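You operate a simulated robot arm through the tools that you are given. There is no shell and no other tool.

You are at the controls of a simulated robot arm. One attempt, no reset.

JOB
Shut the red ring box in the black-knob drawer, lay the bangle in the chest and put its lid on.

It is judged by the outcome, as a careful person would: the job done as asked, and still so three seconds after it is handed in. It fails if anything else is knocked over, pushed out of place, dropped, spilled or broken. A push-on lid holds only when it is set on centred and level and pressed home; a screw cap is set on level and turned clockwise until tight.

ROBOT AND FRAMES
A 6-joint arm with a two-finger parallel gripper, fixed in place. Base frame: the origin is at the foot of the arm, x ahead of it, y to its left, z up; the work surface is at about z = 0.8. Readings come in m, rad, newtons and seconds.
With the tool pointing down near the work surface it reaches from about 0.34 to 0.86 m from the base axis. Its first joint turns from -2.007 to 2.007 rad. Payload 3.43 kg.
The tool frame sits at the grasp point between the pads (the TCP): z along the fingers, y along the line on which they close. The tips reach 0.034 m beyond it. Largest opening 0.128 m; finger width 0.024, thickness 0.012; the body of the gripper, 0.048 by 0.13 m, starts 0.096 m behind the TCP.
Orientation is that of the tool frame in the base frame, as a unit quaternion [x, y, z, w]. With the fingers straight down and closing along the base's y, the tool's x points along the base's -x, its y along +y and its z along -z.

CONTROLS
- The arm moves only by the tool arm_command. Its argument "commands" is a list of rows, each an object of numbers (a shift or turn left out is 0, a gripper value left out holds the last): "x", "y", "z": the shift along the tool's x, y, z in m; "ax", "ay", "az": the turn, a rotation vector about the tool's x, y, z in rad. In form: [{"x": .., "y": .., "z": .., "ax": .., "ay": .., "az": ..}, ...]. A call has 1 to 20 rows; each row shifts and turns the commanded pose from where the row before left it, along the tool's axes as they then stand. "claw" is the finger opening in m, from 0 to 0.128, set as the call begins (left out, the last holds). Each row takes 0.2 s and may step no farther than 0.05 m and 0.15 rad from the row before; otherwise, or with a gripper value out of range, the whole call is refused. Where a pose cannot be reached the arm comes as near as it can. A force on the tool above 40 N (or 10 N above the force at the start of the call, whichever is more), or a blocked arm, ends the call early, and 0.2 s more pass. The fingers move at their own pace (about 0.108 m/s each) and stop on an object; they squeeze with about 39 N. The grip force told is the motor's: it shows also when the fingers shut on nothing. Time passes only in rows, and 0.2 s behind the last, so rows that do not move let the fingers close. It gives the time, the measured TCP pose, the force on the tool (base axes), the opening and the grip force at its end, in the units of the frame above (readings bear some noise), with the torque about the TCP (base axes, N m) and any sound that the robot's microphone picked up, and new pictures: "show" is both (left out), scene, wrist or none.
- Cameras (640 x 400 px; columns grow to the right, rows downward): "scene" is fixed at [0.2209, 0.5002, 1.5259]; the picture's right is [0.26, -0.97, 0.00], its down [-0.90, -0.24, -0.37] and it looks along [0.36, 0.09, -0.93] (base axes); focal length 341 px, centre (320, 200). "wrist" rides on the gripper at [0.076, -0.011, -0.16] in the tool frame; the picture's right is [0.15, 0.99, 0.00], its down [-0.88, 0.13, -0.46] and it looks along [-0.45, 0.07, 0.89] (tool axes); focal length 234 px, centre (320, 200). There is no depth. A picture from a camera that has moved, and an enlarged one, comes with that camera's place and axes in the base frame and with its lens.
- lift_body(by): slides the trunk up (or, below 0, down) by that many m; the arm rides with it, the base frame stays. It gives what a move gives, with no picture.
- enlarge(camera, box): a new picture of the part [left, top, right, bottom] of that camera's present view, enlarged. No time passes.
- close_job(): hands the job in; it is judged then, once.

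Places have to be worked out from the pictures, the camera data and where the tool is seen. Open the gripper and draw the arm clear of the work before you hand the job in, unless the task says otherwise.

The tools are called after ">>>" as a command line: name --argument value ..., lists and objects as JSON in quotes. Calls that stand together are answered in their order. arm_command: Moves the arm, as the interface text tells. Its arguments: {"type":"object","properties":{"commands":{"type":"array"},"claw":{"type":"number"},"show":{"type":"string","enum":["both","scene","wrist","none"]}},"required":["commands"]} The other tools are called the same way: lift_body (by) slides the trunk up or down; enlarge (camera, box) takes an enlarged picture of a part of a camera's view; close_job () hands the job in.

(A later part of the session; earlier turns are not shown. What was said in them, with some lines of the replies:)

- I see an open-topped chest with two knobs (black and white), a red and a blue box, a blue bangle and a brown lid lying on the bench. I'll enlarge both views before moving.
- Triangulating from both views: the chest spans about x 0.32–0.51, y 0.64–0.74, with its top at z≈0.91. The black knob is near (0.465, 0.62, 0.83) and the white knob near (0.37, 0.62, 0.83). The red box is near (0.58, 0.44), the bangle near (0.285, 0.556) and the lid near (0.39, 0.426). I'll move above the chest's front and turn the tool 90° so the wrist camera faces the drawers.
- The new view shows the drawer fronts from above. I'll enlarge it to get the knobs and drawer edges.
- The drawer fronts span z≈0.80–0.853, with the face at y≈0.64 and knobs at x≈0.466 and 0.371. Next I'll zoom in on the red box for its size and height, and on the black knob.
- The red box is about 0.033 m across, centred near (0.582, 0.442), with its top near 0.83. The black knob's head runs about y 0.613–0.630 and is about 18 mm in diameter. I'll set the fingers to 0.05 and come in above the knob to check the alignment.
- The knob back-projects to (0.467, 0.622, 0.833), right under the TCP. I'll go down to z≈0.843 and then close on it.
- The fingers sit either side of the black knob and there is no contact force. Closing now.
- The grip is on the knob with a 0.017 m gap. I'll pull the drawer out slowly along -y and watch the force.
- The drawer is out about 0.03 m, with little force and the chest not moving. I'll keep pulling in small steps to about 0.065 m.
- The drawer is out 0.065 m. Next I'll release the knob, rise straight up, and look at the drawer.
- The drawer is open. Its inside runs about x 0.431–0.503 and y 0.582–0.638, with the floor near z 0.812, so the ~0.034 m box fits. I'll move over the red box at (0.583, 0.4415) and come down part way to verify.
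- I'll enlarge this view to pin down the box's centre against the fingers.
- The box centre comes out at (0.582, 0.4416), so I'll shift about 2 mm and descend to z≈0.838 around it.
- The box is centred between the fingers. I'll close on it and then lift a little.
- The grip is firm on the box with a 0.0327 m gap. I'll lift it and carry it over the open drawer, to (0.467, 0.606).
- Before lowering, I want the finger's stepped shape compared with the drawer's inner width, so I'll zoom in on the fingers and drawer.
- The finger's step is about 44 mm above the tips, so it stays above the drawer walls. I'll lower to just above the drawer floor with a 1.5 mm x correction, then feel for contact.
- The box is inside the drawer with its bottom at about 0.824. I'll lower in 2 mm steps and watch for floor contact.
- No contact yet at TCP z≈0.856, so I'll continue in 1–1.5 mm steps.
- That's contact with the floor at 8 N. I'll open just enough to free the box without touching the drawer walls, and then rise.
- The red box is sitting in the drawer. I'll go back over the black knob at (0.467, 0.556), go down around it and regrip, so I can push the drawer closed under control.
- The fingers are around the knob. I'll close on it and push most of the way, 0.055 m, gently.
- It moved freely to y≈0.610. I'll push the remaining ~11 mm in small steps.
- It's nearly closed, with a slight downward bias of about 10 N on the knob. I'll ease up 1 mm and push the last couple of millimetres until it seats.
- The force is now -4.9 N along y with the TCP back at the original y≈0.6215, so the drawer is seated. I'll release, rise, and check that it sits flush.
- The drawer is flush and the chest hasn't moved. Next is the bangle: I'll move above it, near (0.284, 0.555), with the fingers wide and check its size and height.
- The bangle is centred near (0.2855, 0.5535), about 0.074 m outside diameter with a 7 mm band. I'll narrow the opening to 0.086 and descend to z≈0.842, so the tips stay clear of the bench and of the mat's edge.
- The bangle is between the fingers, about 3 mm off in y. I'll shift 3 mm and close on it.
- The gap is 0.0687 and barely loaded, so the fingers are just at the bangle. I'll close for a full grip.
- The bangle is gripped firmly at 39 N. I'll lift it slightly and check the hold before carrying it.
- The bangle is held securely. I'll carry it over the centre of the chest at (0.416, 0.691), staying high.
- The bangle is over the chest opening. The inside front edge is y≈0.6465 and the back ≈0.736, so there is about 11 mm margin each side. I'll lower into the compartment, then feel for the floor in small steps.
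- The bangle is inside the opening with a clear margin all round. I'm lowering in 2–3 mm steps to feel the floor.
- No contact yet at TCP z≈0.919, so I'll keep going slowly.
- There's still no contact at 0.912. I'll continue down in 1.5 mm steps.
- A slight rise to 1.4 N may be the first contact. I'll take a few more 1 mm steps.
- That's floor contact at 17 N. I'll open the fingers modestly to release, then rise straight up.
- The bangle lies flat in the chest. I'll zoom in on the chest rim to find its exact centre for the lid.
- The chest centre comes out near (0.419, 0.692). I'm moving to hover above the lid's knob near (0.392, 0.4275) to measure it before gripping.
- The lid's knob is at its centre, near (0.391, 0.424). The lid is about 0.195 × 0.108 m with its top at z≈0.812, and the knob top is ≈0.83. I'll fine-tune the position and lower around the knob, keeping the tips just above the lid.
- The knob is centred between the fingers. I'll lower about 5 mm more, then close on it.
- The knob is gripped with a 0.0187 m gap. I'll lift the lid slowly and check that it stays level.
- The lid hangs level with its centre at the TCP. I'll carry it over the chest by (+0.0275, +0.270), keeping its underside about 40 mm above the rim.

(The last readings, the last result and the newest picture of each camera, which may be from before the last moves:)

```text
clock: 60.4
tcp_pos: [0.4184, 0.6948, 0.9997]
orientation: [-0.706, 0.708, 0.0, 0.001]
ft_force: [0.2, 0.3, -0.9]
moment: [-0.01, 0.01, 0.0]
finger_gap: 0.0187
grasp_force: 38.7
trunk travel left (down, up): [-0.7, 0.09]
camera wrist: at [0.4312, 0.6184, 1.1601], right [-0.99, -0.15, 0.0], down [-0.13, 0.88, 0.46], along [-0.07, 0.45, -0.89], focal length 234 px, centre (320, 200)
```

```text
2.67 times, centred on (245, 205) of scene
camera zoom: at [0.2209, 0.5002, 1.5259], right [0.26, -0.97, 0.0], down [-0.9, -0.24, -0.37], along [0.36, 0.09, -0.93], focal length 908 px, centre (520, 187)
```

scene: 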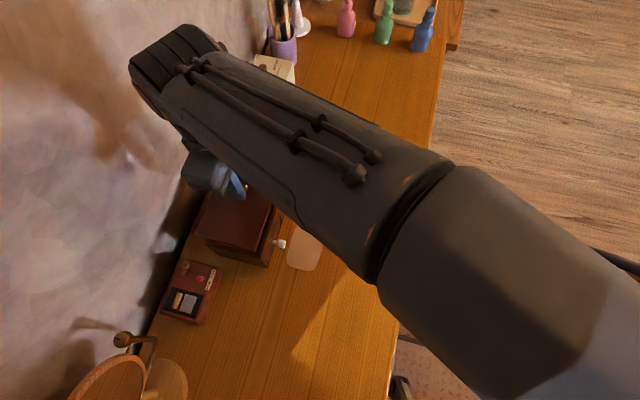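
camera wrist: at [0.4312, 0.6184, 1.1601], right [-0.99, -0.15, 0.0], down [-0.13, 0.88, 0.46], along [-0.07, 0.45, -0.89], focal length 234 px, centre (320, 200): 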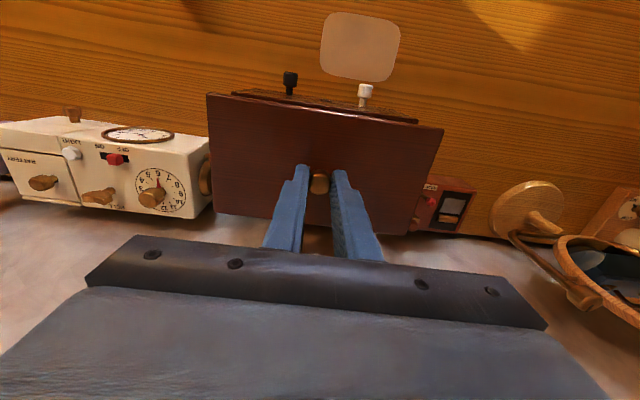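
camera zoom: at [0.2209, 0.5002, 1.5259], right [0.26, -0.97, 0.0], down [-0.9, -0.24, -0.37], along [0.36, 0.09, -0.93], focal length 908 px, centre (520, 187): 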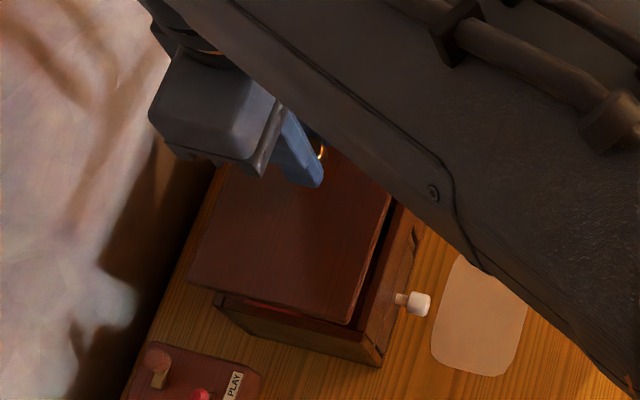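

In this view the chest centre is at (0.421, 0.6935) and the lid centre at (0.420, 0.693), within 1 mm, and the edges are parallel. I'll lower to just above the rim and check again.

>>> arm_command --commands '[{"z": 0.015}, {"z": 0.01}, {"z": 0.007}, {}]' --claw 0.0

>>> enlarge --camera "wrist" --box '[190, 70, 460, 250]'

>>> enlarge --camera "scene" --box '[190, 170, 310, 280]'

```text
clock: 61.4
tcp_pos: [0.4182, 0.6934, 0.9687]
orientation: [0.707, -0.707, 0.0, 0.0]
ft_force: [-0.3, 0.0, 0.0]
moment: [0.01, -0.01, -0.04]
finger_gap: 0.019
grasp_force: 39.5
trunk travel left (down, up): [-0.7, 0.09]
camera wrist: at [0.4306, 0.6184, 1.1276], right [-0.99, -0.15, 0.0], down [-0.13, 0.88, 0.46], along [-0.07, 0.45, -0.89], focal length 234 px, centre (320, 200)
```

scene: 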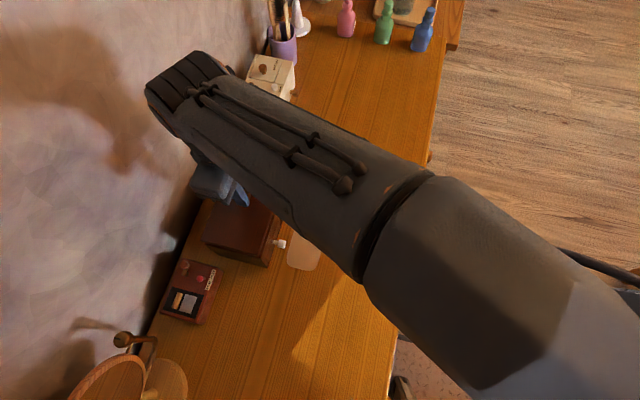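
wrist: 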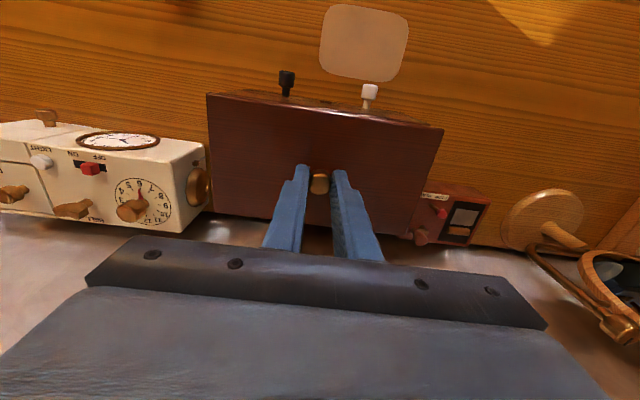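

```text
2.22 times, centred on (325, 160) of wrist
camera zoom: at [0.4306, 0.6184, 1.1276], right [-0.99, -0.15, 0.0], down [-0.13, 0.88, 0.46], along [-0.07, 0.45, -0.89], focal length 520 px, centre (309, 289)
```

zoom: 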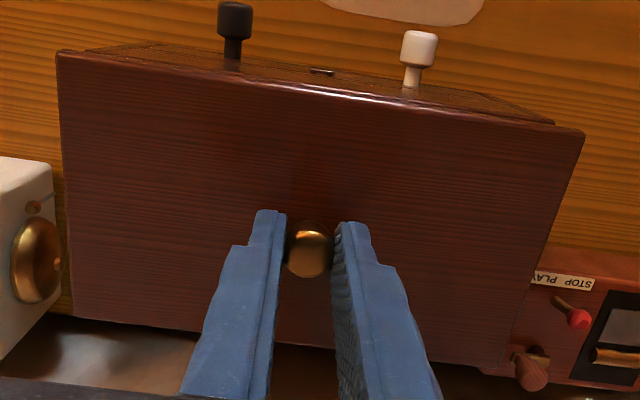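

```text
3.64 times, centred on (250, 225) of scene
camera zoom: at [0.2209, 0.5002, 1.5259], right [0.26, -0.97, 0.0], down [-0.9, -0.24, -0.37], along [0.36, 0.09, -0.93], focal length 1238 px, centre (574, 109)
```

zoom: 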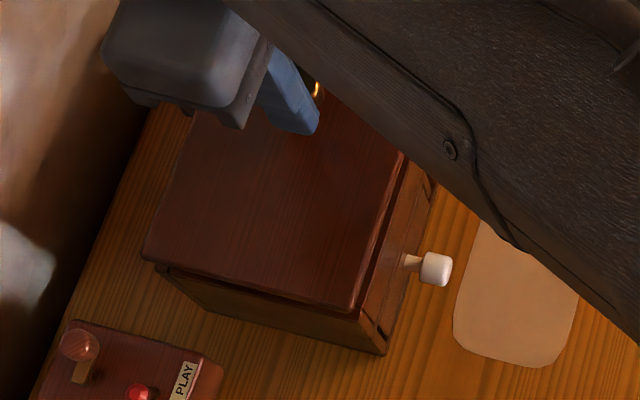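

The overhang looks symmetric left and right. I'll lower in small steps to make contact with the rim.

>>> arm_command --commands '[{"z": 0.002}, {"z": 0.002}, {"z": 0.0015}, {"z": 0.0015}, {}]' --claw 0.0 --show "none"

```text
clock: 62.6
tcp_pos: [0.4189, 0.6939, 0.9611]
orientation: [-0.707, 0.707, 0.0, -0.001]
ft_force: [0.3, 0.2, -1.4]
moment: [0.0, 0.02, 0.01]
finger_gap: 0.0186
grasp_force: 38.8
trunk travel left (down, up): [-0.7, 0.09]
```

>>> arm_command --commands '[{"z": 0.0015}, {"z": 0.0015}, {"z": 0.001}, {"z": 0.001}, {}]' --claw 0.0 --show "none"

```text
clock: 63.8
tcp_pos: [0.419, 0.6935, 0.9563]
orientation: [-0.707, 0.707, 0.0, 0.0]
ft_force: [0.3, 0.2, -1.0]
moment: [0.02, 0.0, 0.01]
finger_gap: 0.0187
grasp_force: 39.5
trunk travel left (down, up): [-0.7, 0.09]
```

No contact yet, so the lid's underside is probably starting into the opening. Continuing in 1 mm steps.

>>> arm_command --commands '[{"z": 0.001}, {"z": 0.001}, {"z": 0.001}, {"z": 0.001}, {}]' --claw 0.0 --show "none"

```text
clock: 65.0
tcp_pos: [0.4182, 0.6939, 0.952]
orientation: [-0.707, 0.707, 0.0, 0.0]
ft_force: [-0.1, -0.1, -1.4]
moment: [-0.04, -0.03, 0.04]
finger_gap: 0.0185
grasp_force: 39.1
trunk travel left (down, up): [-0.7, 0.09]
```

>>> arm_command --commands '[{"z": 0.001}, {"z": 0.001}, {"z": 0.001}, {}]' --claw 0.0

>>> enlarge --camera "wrist" --box '[190, 70, 460, 250]'

>>> enlarge --camera "scene" --box '[190, 170, 310, 280]'

```text
clock: 66.0
tcp_pos: [0.4177, 0.6935, 0.9488]
orientation: [-0.707, 0.707, 0.0, 0.0]
ft_force: [-0.2, -0.2, -1.7]
moment: [0.01, 0.03, -0.04]
finger_gap: 0.0187
grasp_force: 39.4
trunk travel left (down, up): [-0.7, 0.09]
camera wrist: at [0.4307, 0.6183, 1.1089], right [-0.99, -0.15, 0.0], down [-0.13, 0.88, 0.46], along [-0.07, 0.45, -0.89], focal length 234 px, centre (320, 200)
```

scene: 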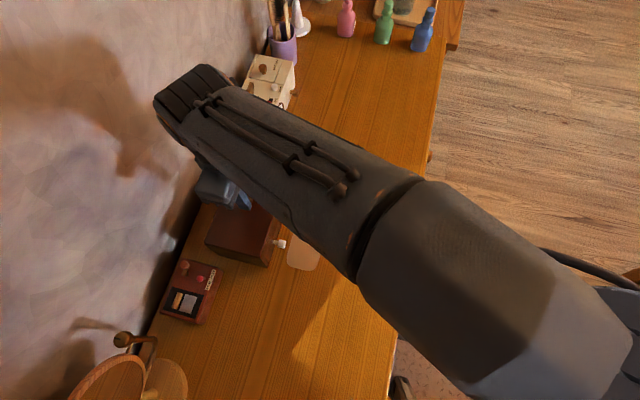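
wrist: 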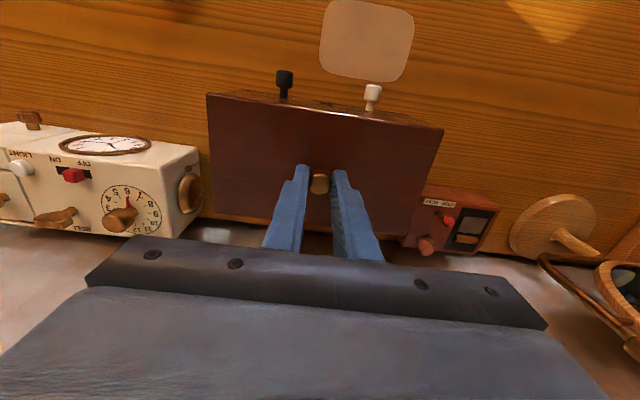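

```text
2.22 times, centred on (325, 160) of wrist
camera zoom: at [0.4307, 0.6183, 1.1089], right [-0.99, -0.15, 0.0], down [-0.13, 0.88, 0.46], along [-0.07, 0.45, -0.89], focal length 520 px, centre (309, 289)
```

zoom: 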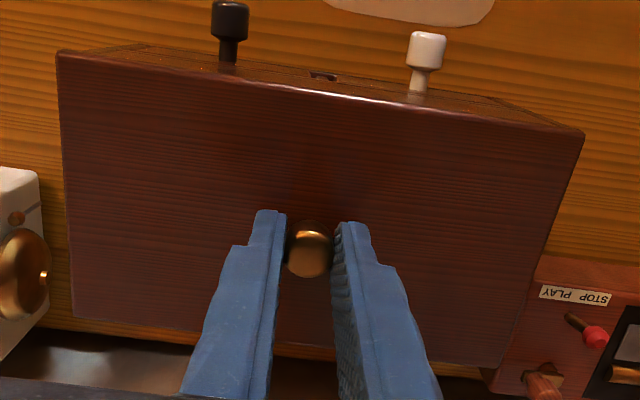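

```text
3.64 times, centred on (250, 225) of scene
camera zoom: at [0.2209, 0.5002, 1.5259], right [0.26, -0.97, 0.0], down [-0.9, -0.24, -0.37], along [0.36, 0.09, -0.93], focal length 1238 px, centre (574, 109)
```

zoom: 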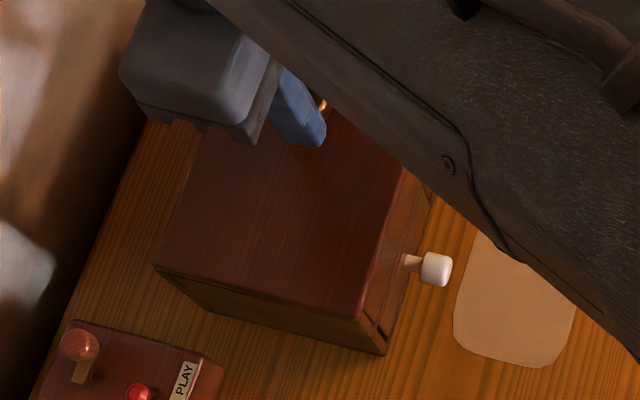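

The lid is nearly flush with no resistance yet. I'll keep going at 1 mm steps until it touches.

>>> arm_command --commands '[{"z": 0.001}, {"z": 0.001}, {"z": 0.001}, {}]' --claw 0.0 --show "none"

```text
clock: 67.0
tcp_pos: [0.4187, 0.6939, 0.9466]
orientation: [-0.707, 0.707, 0.0, 0.001]
ft_force: [-2.1, -1.0, 15.2]
moment: [-0.39, 0.13, 0.02]
finger_gap: 0.0189
grasp_force: 38.8
trunk travel left (down, up): [-0.7, 0.09]
```

It's in contact at 15 N with little side force. I'll press further in 1 mm steps and listen for it to seat.

>>> arm_command --commands '[{"z": 0.001}, {"z": 0.001}, {}]' --claw 0.0 --show "none"

```text
clock: 67.8
tcp_pos: [0.4181, 0.6949, 0.9474]
orientation: [0.707, -0.707, 0.0, -0.002]
ft_force: [-2.9, -1.4, 37.2]
moment: [-0.32, 0.15, 0.02]
finger_gap: 0.0188
grasp_force: 38.9
trunk travel left (down, up): [-0.7, 0.09]
```

The force is 37 N with the TCP stopped at 0.947. I'll look closely at whether the lid is flush.

>>> arm_command --commands '[{}]' --claw 0.0

>>> enlarge --camera "wrist" --box '[200, 70, 330, 150]'

>>> enlarge --camera "wrist" --box '[320, 70, 460, 160]'

>>> enlarge --camera "scene" --box '[195, 190, 300, 275]'

```text
clock: 68.2
tcp_pos: [0.4175, 0.695, 0.9479]
orientation: [0.708, -0.706, -0.001, -0.002]
ft_force: [-3.2, 2.6, 39.0]
moment: [0.15, 0.12, 0.03]
finger_gap: 0.0191
grasp_force: 38.7
trunk travel left (down, up): [-0.7, 0.09]
camera wrist: at [0.4303, 0.6178, 1.1067], right [-0.99, -0.15, 0.0], down [-0.13, 0.88, 0.46], along [-0.06, 0.45, -0.89], focal length 234 px, centre (320, 200)
```

scene: 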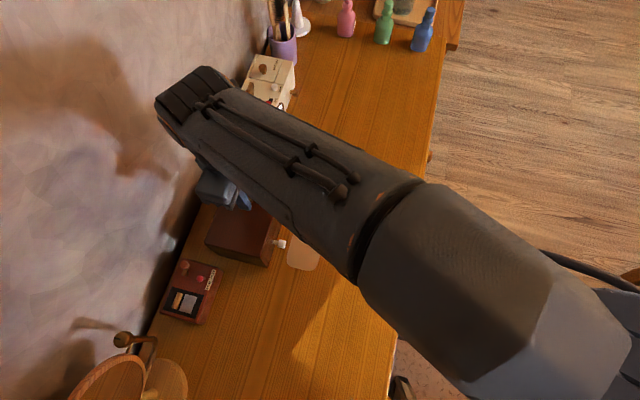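
wrist: 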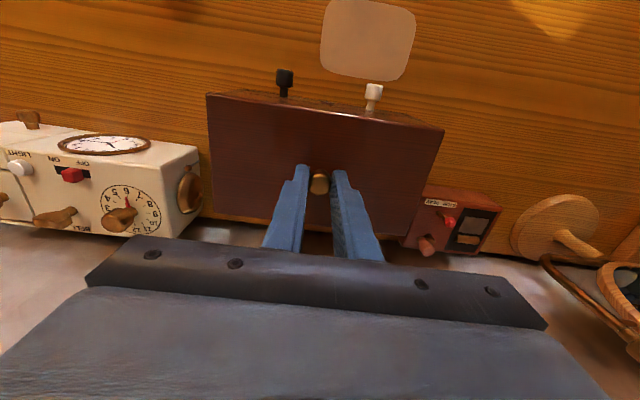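

```text
4.92 times, centred on (265, 110) of wrist
camera zoom: at [0.4303, 0.6178, 1.1067], right [-0.99, -0.15, 0.0], down [-0.13, 0.88, 0.46], along [-0.06, 0.45, -0.89], focal length 1153 px, centre (591, 643)
```

zoom: 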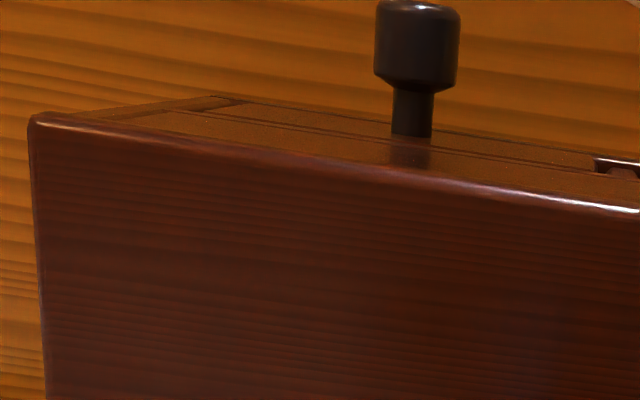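

```text
4.44 times, centred on (390, 115) of wrist
camera zoom: at [0.4303, 0.6178, 1.1067], right [-0.99, -0.15, 0.0], down [-0.13, 0.88, 0.46], along [-0.06, 0.45, -0.89], focal length 1041 px, centre (9, 578)
```

zoom: 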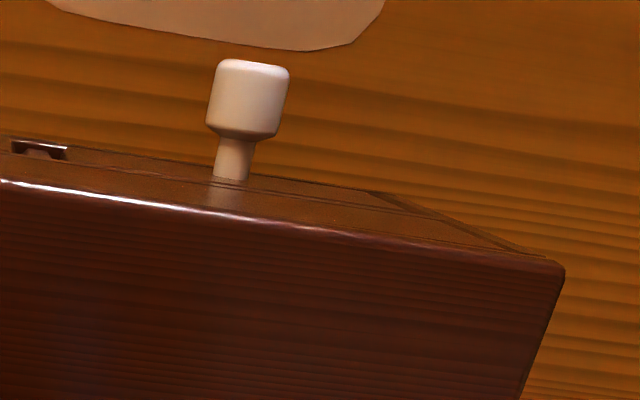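

```text
4.71 times, centred on (248, 232) of scene
camera zoom: at [0.2209, 0.5002, 1.5259], right [0.26, -0.97, 0.0], down [-0.9, -0.24, -0.37], along [0.36, 0.09, -0.93], focal length 1603 px, centre (661, 47)
```

zoom: 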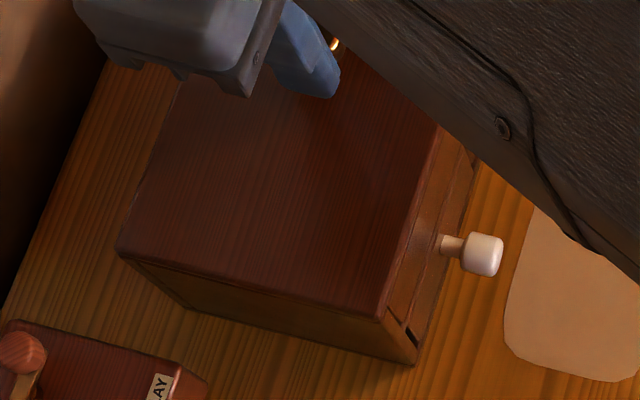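

The lid looks flush and level, with the rim near z≈0.903 and the lid top near 0.907. To be sure it's home, I'll press slightly harder and see whether it moves or makes a sound.

>>> arm_command --commands '[{"z": 0.0007}, {}]' --claw 0.0 --show "none"

```text
clock: 68.8
tcp_pos: [0.42, 0.6946, 0.9469]
orientation: [0.707, -0.707, -0.001, -0.001]
ft_force: [-2.3, 4.4, 39.6]
moment: [0.33, 0.07, -0.02]
finger_gap: 0.0186
grasp_force: 38.5
trunk travel left (down, up): [-0.7, 0.09]
```

The force is capped near 39 N, probably the friction limit of my grip on the knob. I'll unload, release, rise, and then press on the knob top with closed fingers.

>>> arm_command --commands '[{"z": -0.0015}, {"z": -0.0015}, {}]' --claw 0.0 --show "none"

>>> arm_command --commands '[{}, {}, {}, {"z": -0.01}, {"z": -0.02}, {"z": -0.02}, {}]' --claw 0.05

>>> enlarge --camera "wrist" --box '[210, 70, 440, 230]'

```text
clock: 69.6
tcp_pos: [0.4182, 0.6939, 0.947]
orientation: [0.708, -0.707, 0.001, 0.0]
ft_force: [1.2, 10.9, 21.2]
moment: [1.0, -0.1, 0.01]
finger_gap: 0.0189
grasp_force: 39.0
trunk travel left (down, up): [-0.7, 0.09]
```

```text
clock: 71.2
tcp_pos: [0.4195, 0.6939, 0.9966]
orientation: [-0.707, 0.707, 0.0, 0.001]
ft_force: [0.3, 0.5, 0.1]
moment: [0.0, -0.02, 0.0]
finger_gap: 0.0498
grasp_force: 0.0
trunk travel left (down, up): [-0.7, 0.09]
heard: snap
camera wrist: at [0.4315, 0.618, 1.1564], right [-0.99, -0.15, 0.0], down [-0.13, 0.88, 0.46], along [-0.07, 0.45, -0.89], focal length 234 px, centre (320, 200)
```

scene: 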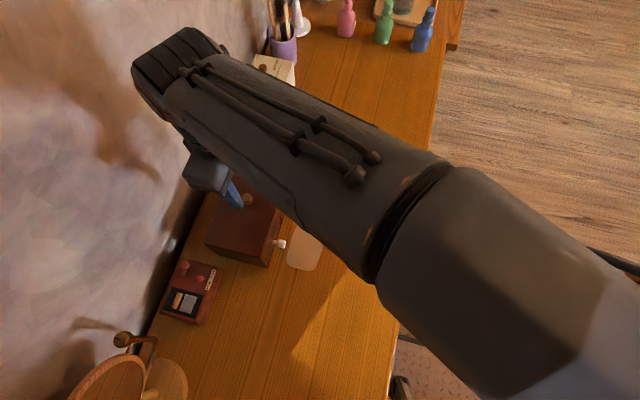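
wrist: 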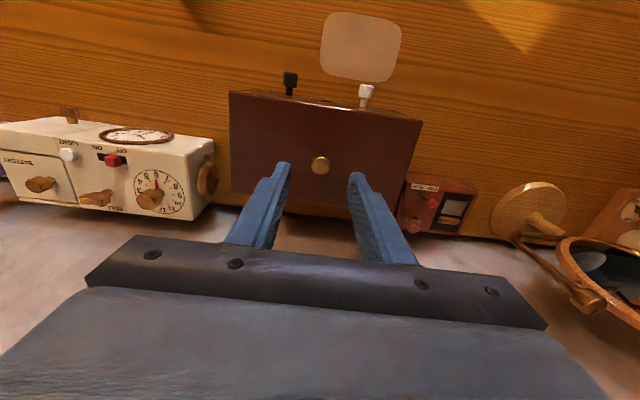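

```text
2.50 times, centred on (325, 150) of wrist
camera zoom: at [0.4315, 0.618, 1.1564], right [-0.99, -0.15, 0.0], down [-0.13, 0.88, 0.46], along [-0.07, 0.45, -0.89], focal length 585 px, centre (308, 325)
```

zoom: 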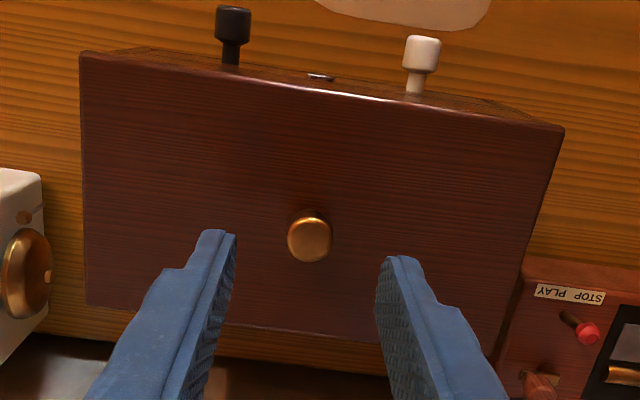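

I heard a "snap" as I released, and the lid looks flush and level with its top at z≈0.907. I'll close the fingers and press gently straight down on the knob top to confirm it's home.

>>> arm_command --commands '[{}, {}, {}, {"z": 0.015}, {"z": 0.008}, {"z": 0.004}, {}]' --claw 0.0 --show "wrist"

```text
clock: 72.8
tcp_pos: [0.4187, 0.6948, 0.9699]
orientation: [0.707, -0.707, 0.0, 0.0]
ft_force: [0.2, -0.3, -0.5]
moment: [-0.03, 0.02, -0.03]
finger_gap: 0.0
grasp_force: 32.7
trunk travel left (down, up): [-0.7, 0.09]
camera wrist: at [0.4313, 0.6183, 1.1294], right [-0.99, -0.15, 0.0], down [-0.13, 0.88, 0.46], along [-0.07, 0.45, -0.89], focal length 234 px, centre (320, 200)
```

wrist: 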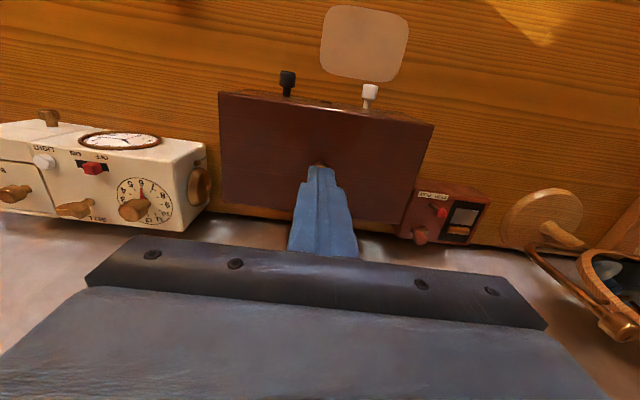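

The closed fingers are just above the knob. I'll step down to contact and press.

>>> arm_command --commands '[{"z": 0.002}, {"z": 0.002}, {"z": 0.0015}, {"z": 0.0015}, {"z": 0.001}, {"z": 0.001}, {}]' --claw 0.0 --show "none"

```text
clock: 74.4
tcp_pos: [0.4181, 0.6938, 0.9635]
orientation: [-0.707, 0.707, 0.0, 0.003]
ft_force: [0.1, -3.5, 22.9]
moment: [-0.2, 0.0, 0.06]
finger_gap: 0.0001
grasp_force: 33.2
trunk travel left (down, up): [-0.7, 0.09]
```

In contact at 23 N. I'll press a bit more, to about 38 N, and watch for movement or sound.

>>> arm_command --commands '[{"z": 0.0008}, {"z": 0.0006}, {}]' --claw 0.0 --show "none"

```text
clock: 75.2
tcp_pos: [0.4198, 0.6958, 0.9638]
orientation: [0.707, -0.707, 0.0, -0.003]
ft_force: [-2.1, -5.9, 10.1]
moment: [-0.25, 0.04, 0.02]
finger_gap: 0.0002
grasp_force: 33.0
trunk travel left (down, up): [-0.7, 0.09]
stopped in row 3: the force on the tool passed its limit at 40 N (the readings are from after the stop); the commanded pose is now the measured one
```

The force passed 40 N with no movement and no new sound, so the lid is firmly home. I'll rise straight up and draw the arm back clear to inspect everything.

>>> arm_command --commands '[{"z": -0.01}, {"z": -0.03}, {"z": -0.04}, {"z": -0.04}, {"x": 0.04, "z": -0.02}, {"x": 0.04}, {"x": 0.04}, {"x": 0.04}, {"x": 0.04}, {"x": 0.04}, {"x": 0.04}, {}]' --claw 0.06

>>> enlarge --camera "scene" --box '[190, 140, 320, 280]'

>>> enlarge --camera "wrist" --box '[220, 150, 420, 260]'

```text
clock: 77.8
tcp_pos: [0.42, 0.4146, 1.1007]
orientation: [-0.707, 0.707, 0.0, 0.003]
ft_force: [0.7, 0.3, 0.0]
moment: [0.0, 0.01, 0.0]
finger_gap: 0.0599
grasp_force: 0.0
trunk travel left (down, up): [-0.7, 0.09]
camera wrist: at [0.4309, 0.3384, 1.2597], right [-0.99, -0.15, 0.0], down [-0.13, 0.88, 0.46], along [-0.06, 0.45, -0.89], focal length 234 px, centre (320, 200)
```

scene: 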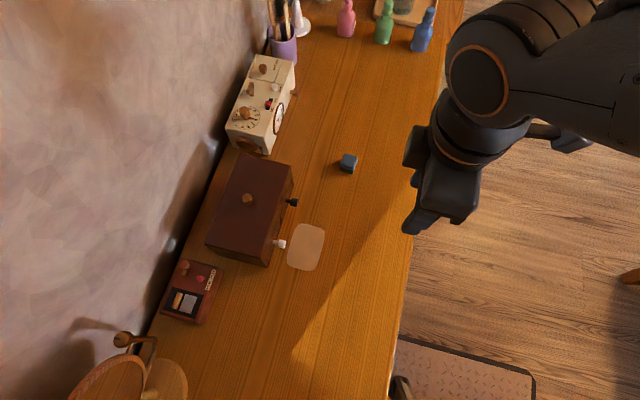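
wrist: 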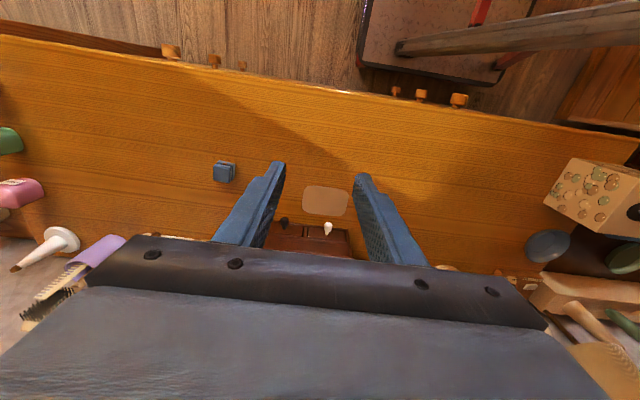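

```text
2.86 times, centred on (255, 210) of scene
camera zoom: at [0.2209, 0.5002, 1.5259], right [0.26, -0.97, 0.0], down [-0.9, -0.24, -0.37], along [0.36, 0.09, -0.93], focal length 973 px, centre (506, 171)
```

zoom: 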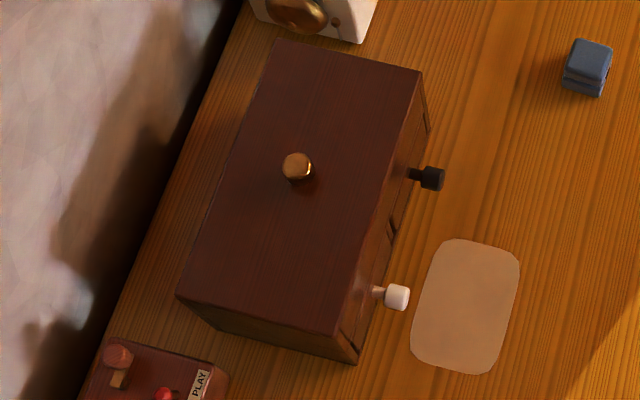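

```text
3.20 times, centred on (320, 205) of wrist
camera zoom: at [0.4309, 0.3384, 1.2597], right [-0.99, -0.15, 0.0], down [-0.13, 0.88, 0.46], along [-0.06, 0.45, -0.89], focal length 749 px, centre (320, 184)
```

zoom: 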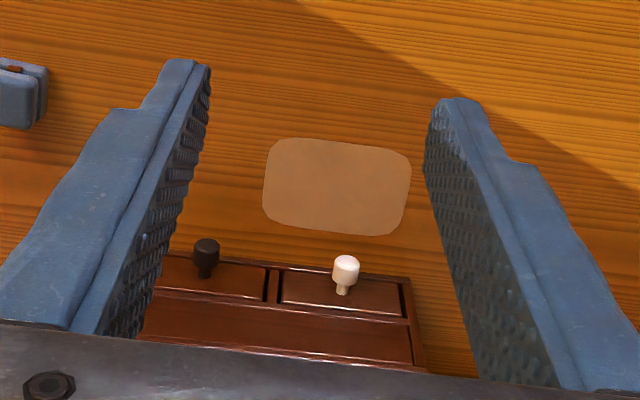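

The lid is on and level, both drawer fronts look flush, and nothing else has been disturbed. I'll take one closer look at the drawer fronts and lid edge before handing in.

>>> arm_command --commands '[{"x": -0.03, "z": 0.0}, {"x": -0.03, "z": 0.0}, {}]' --claw 0.128

>>> enlarge --camera "wrist" --box '[265, 165, 375, 245]'

>>> enlarge --camera "scene" --box '[255, 185, 305, 265]'

>>> enlarge --camera "scene" --box '[195, 145, 305, 275]'

```text
clock: 78.6
tcp_pos: [0.4186, 0.4742, 1.0996]
orientation: [0.707, -0.707, -0.001, -0.002]
ft_force: [-0.1, -0.5, 0.6]
moment: [0.05, -0.03, 0.02]
finger_gap: 0.128
grasp_force: 0.1
trunk travel left (down, up): [-0.7, 0.09]
camera wrist: at [0.4301, 0.3984, 1.2604], right [-0.99, -0.15, 0.0], down [-0.13, 0.88, 0.46], along [-0.06, 0.45, -0.89], focal length 234 px, centre (320, 200)
```

scene: 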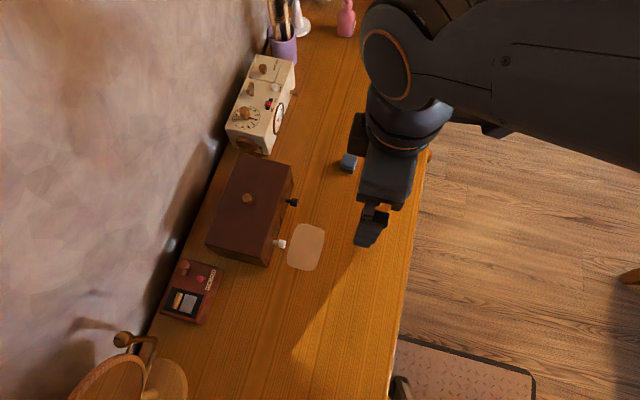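
wrist: 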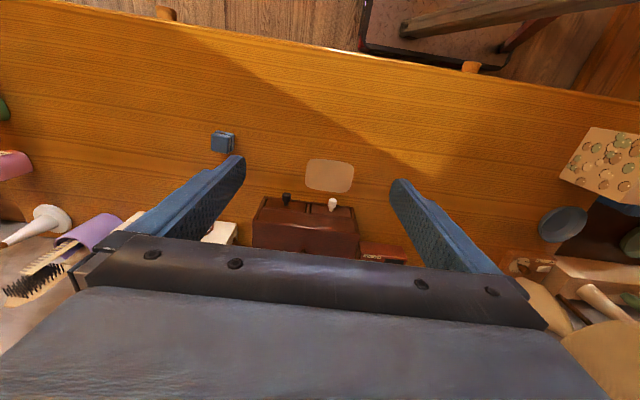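

```text
5.00 times, centred on (320, 205) of wrist
camera zoom: at [0.4301, 0.3984, 1.2604], right [-0.99, -0.15, 0.0], down [-0.13, 0.88, 0.46], along [-0.06, 0.45, -0.89], focal length 1171 px, centre (320, 175)
```

zoom: 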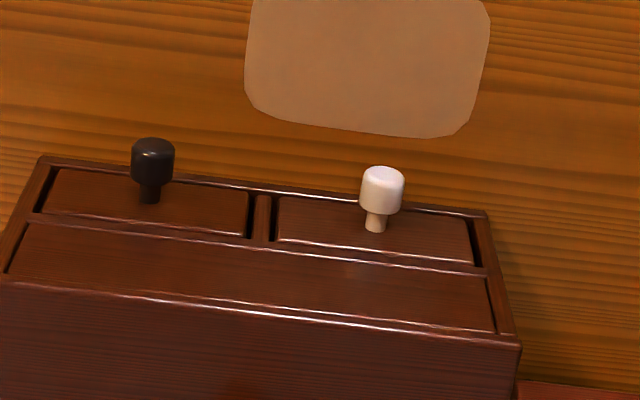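

```text
5.00 times, centred on (280, 225) of scene
camera zoom: at [0.2209, 0.5002, 1.5259], right [0.26, -0.97, 0.0], down [-0.9, -0.24, -0.37], along [0.36, 0.09, -0.93], focal length 1703 px, centre (520, 75)
```

zoom: 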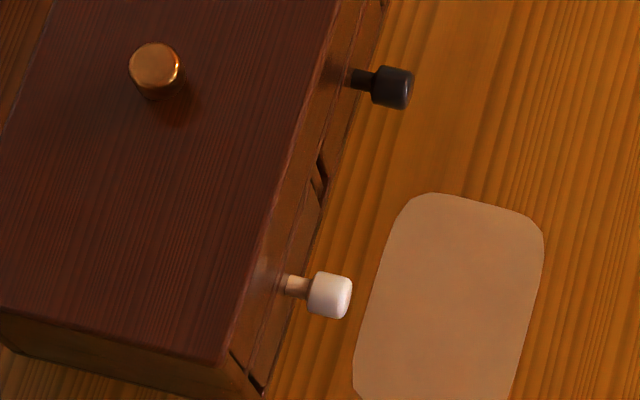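

```text
3.08 times, centred on (250, 210) of scene
camera zoom: at [0.2209, 0.5002, 1.5259], right [0.26, -0.97, 0.0], down [-0.9, -0.24, -0.37], along [0.36, 0.09, -0.93], focal length 1048 px, centre (535, 169)
```

zoom: 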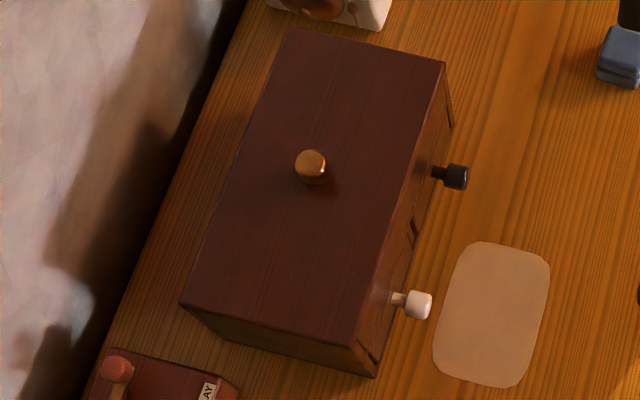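

Both drawer fronts are equally closed and the lid sits centred and level. I'll draw the open gripper back, clear of the work, before handing in.

>>> arm_command --commands '[{"x": 0.04}, {"x": 0.04}, {"x": 0.03}, {}, {}]' --claw 0.128 --show "scene"

```text
clock: 79.8
tcp_pos: [0.4192, 0.365, 1.0997]
orientation: [-0.707, 0.708, 0.001, 0.002]
ft_force: [1.0, -0.1, 0.2]
moment: [0.0, -0.01, 0.0]
finger_gap: 0.1281
grasp_force: 0.2
trunk travel left (down, up): [-0.7, 0.09]
```

scene: 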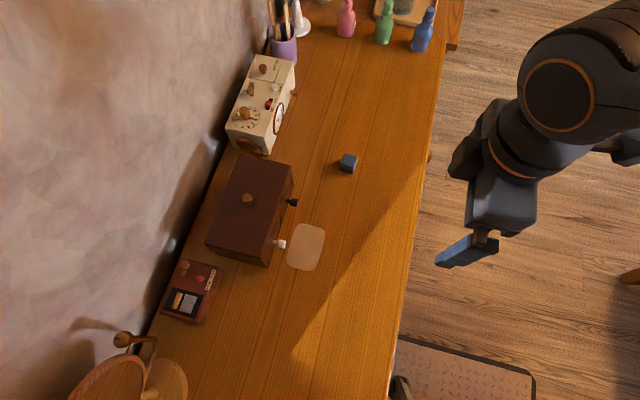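

The red box is shut in the black-knob drawer, the bangle is in the chest with its lid snapped on, and the arm is clear with the gripper open. Handing the job in.

>>> close_job

```text
The job is handed in.
```

The job is done and handed in. I haven't been told the verdict.

- **Ring box:** the red ring box is in the black-knob drawer. I pushed the drawer back until it stopped, and its front now sits level with the white-knob drawer beside it.
- **Bangle:** it was lowered until it touched the chest floor, and it was lying flat there before the lid went on.
- **Lid:** it is centred and level on the chest. I heard a snap as I released the knob. Pressing down on the knob afterwards with more than 40 N did not move it.

In the last pictures the chest has not visibly moved, and the blue box and the other items on the bench look undisturbed. The gripper is open and drawn back clear of the bench.
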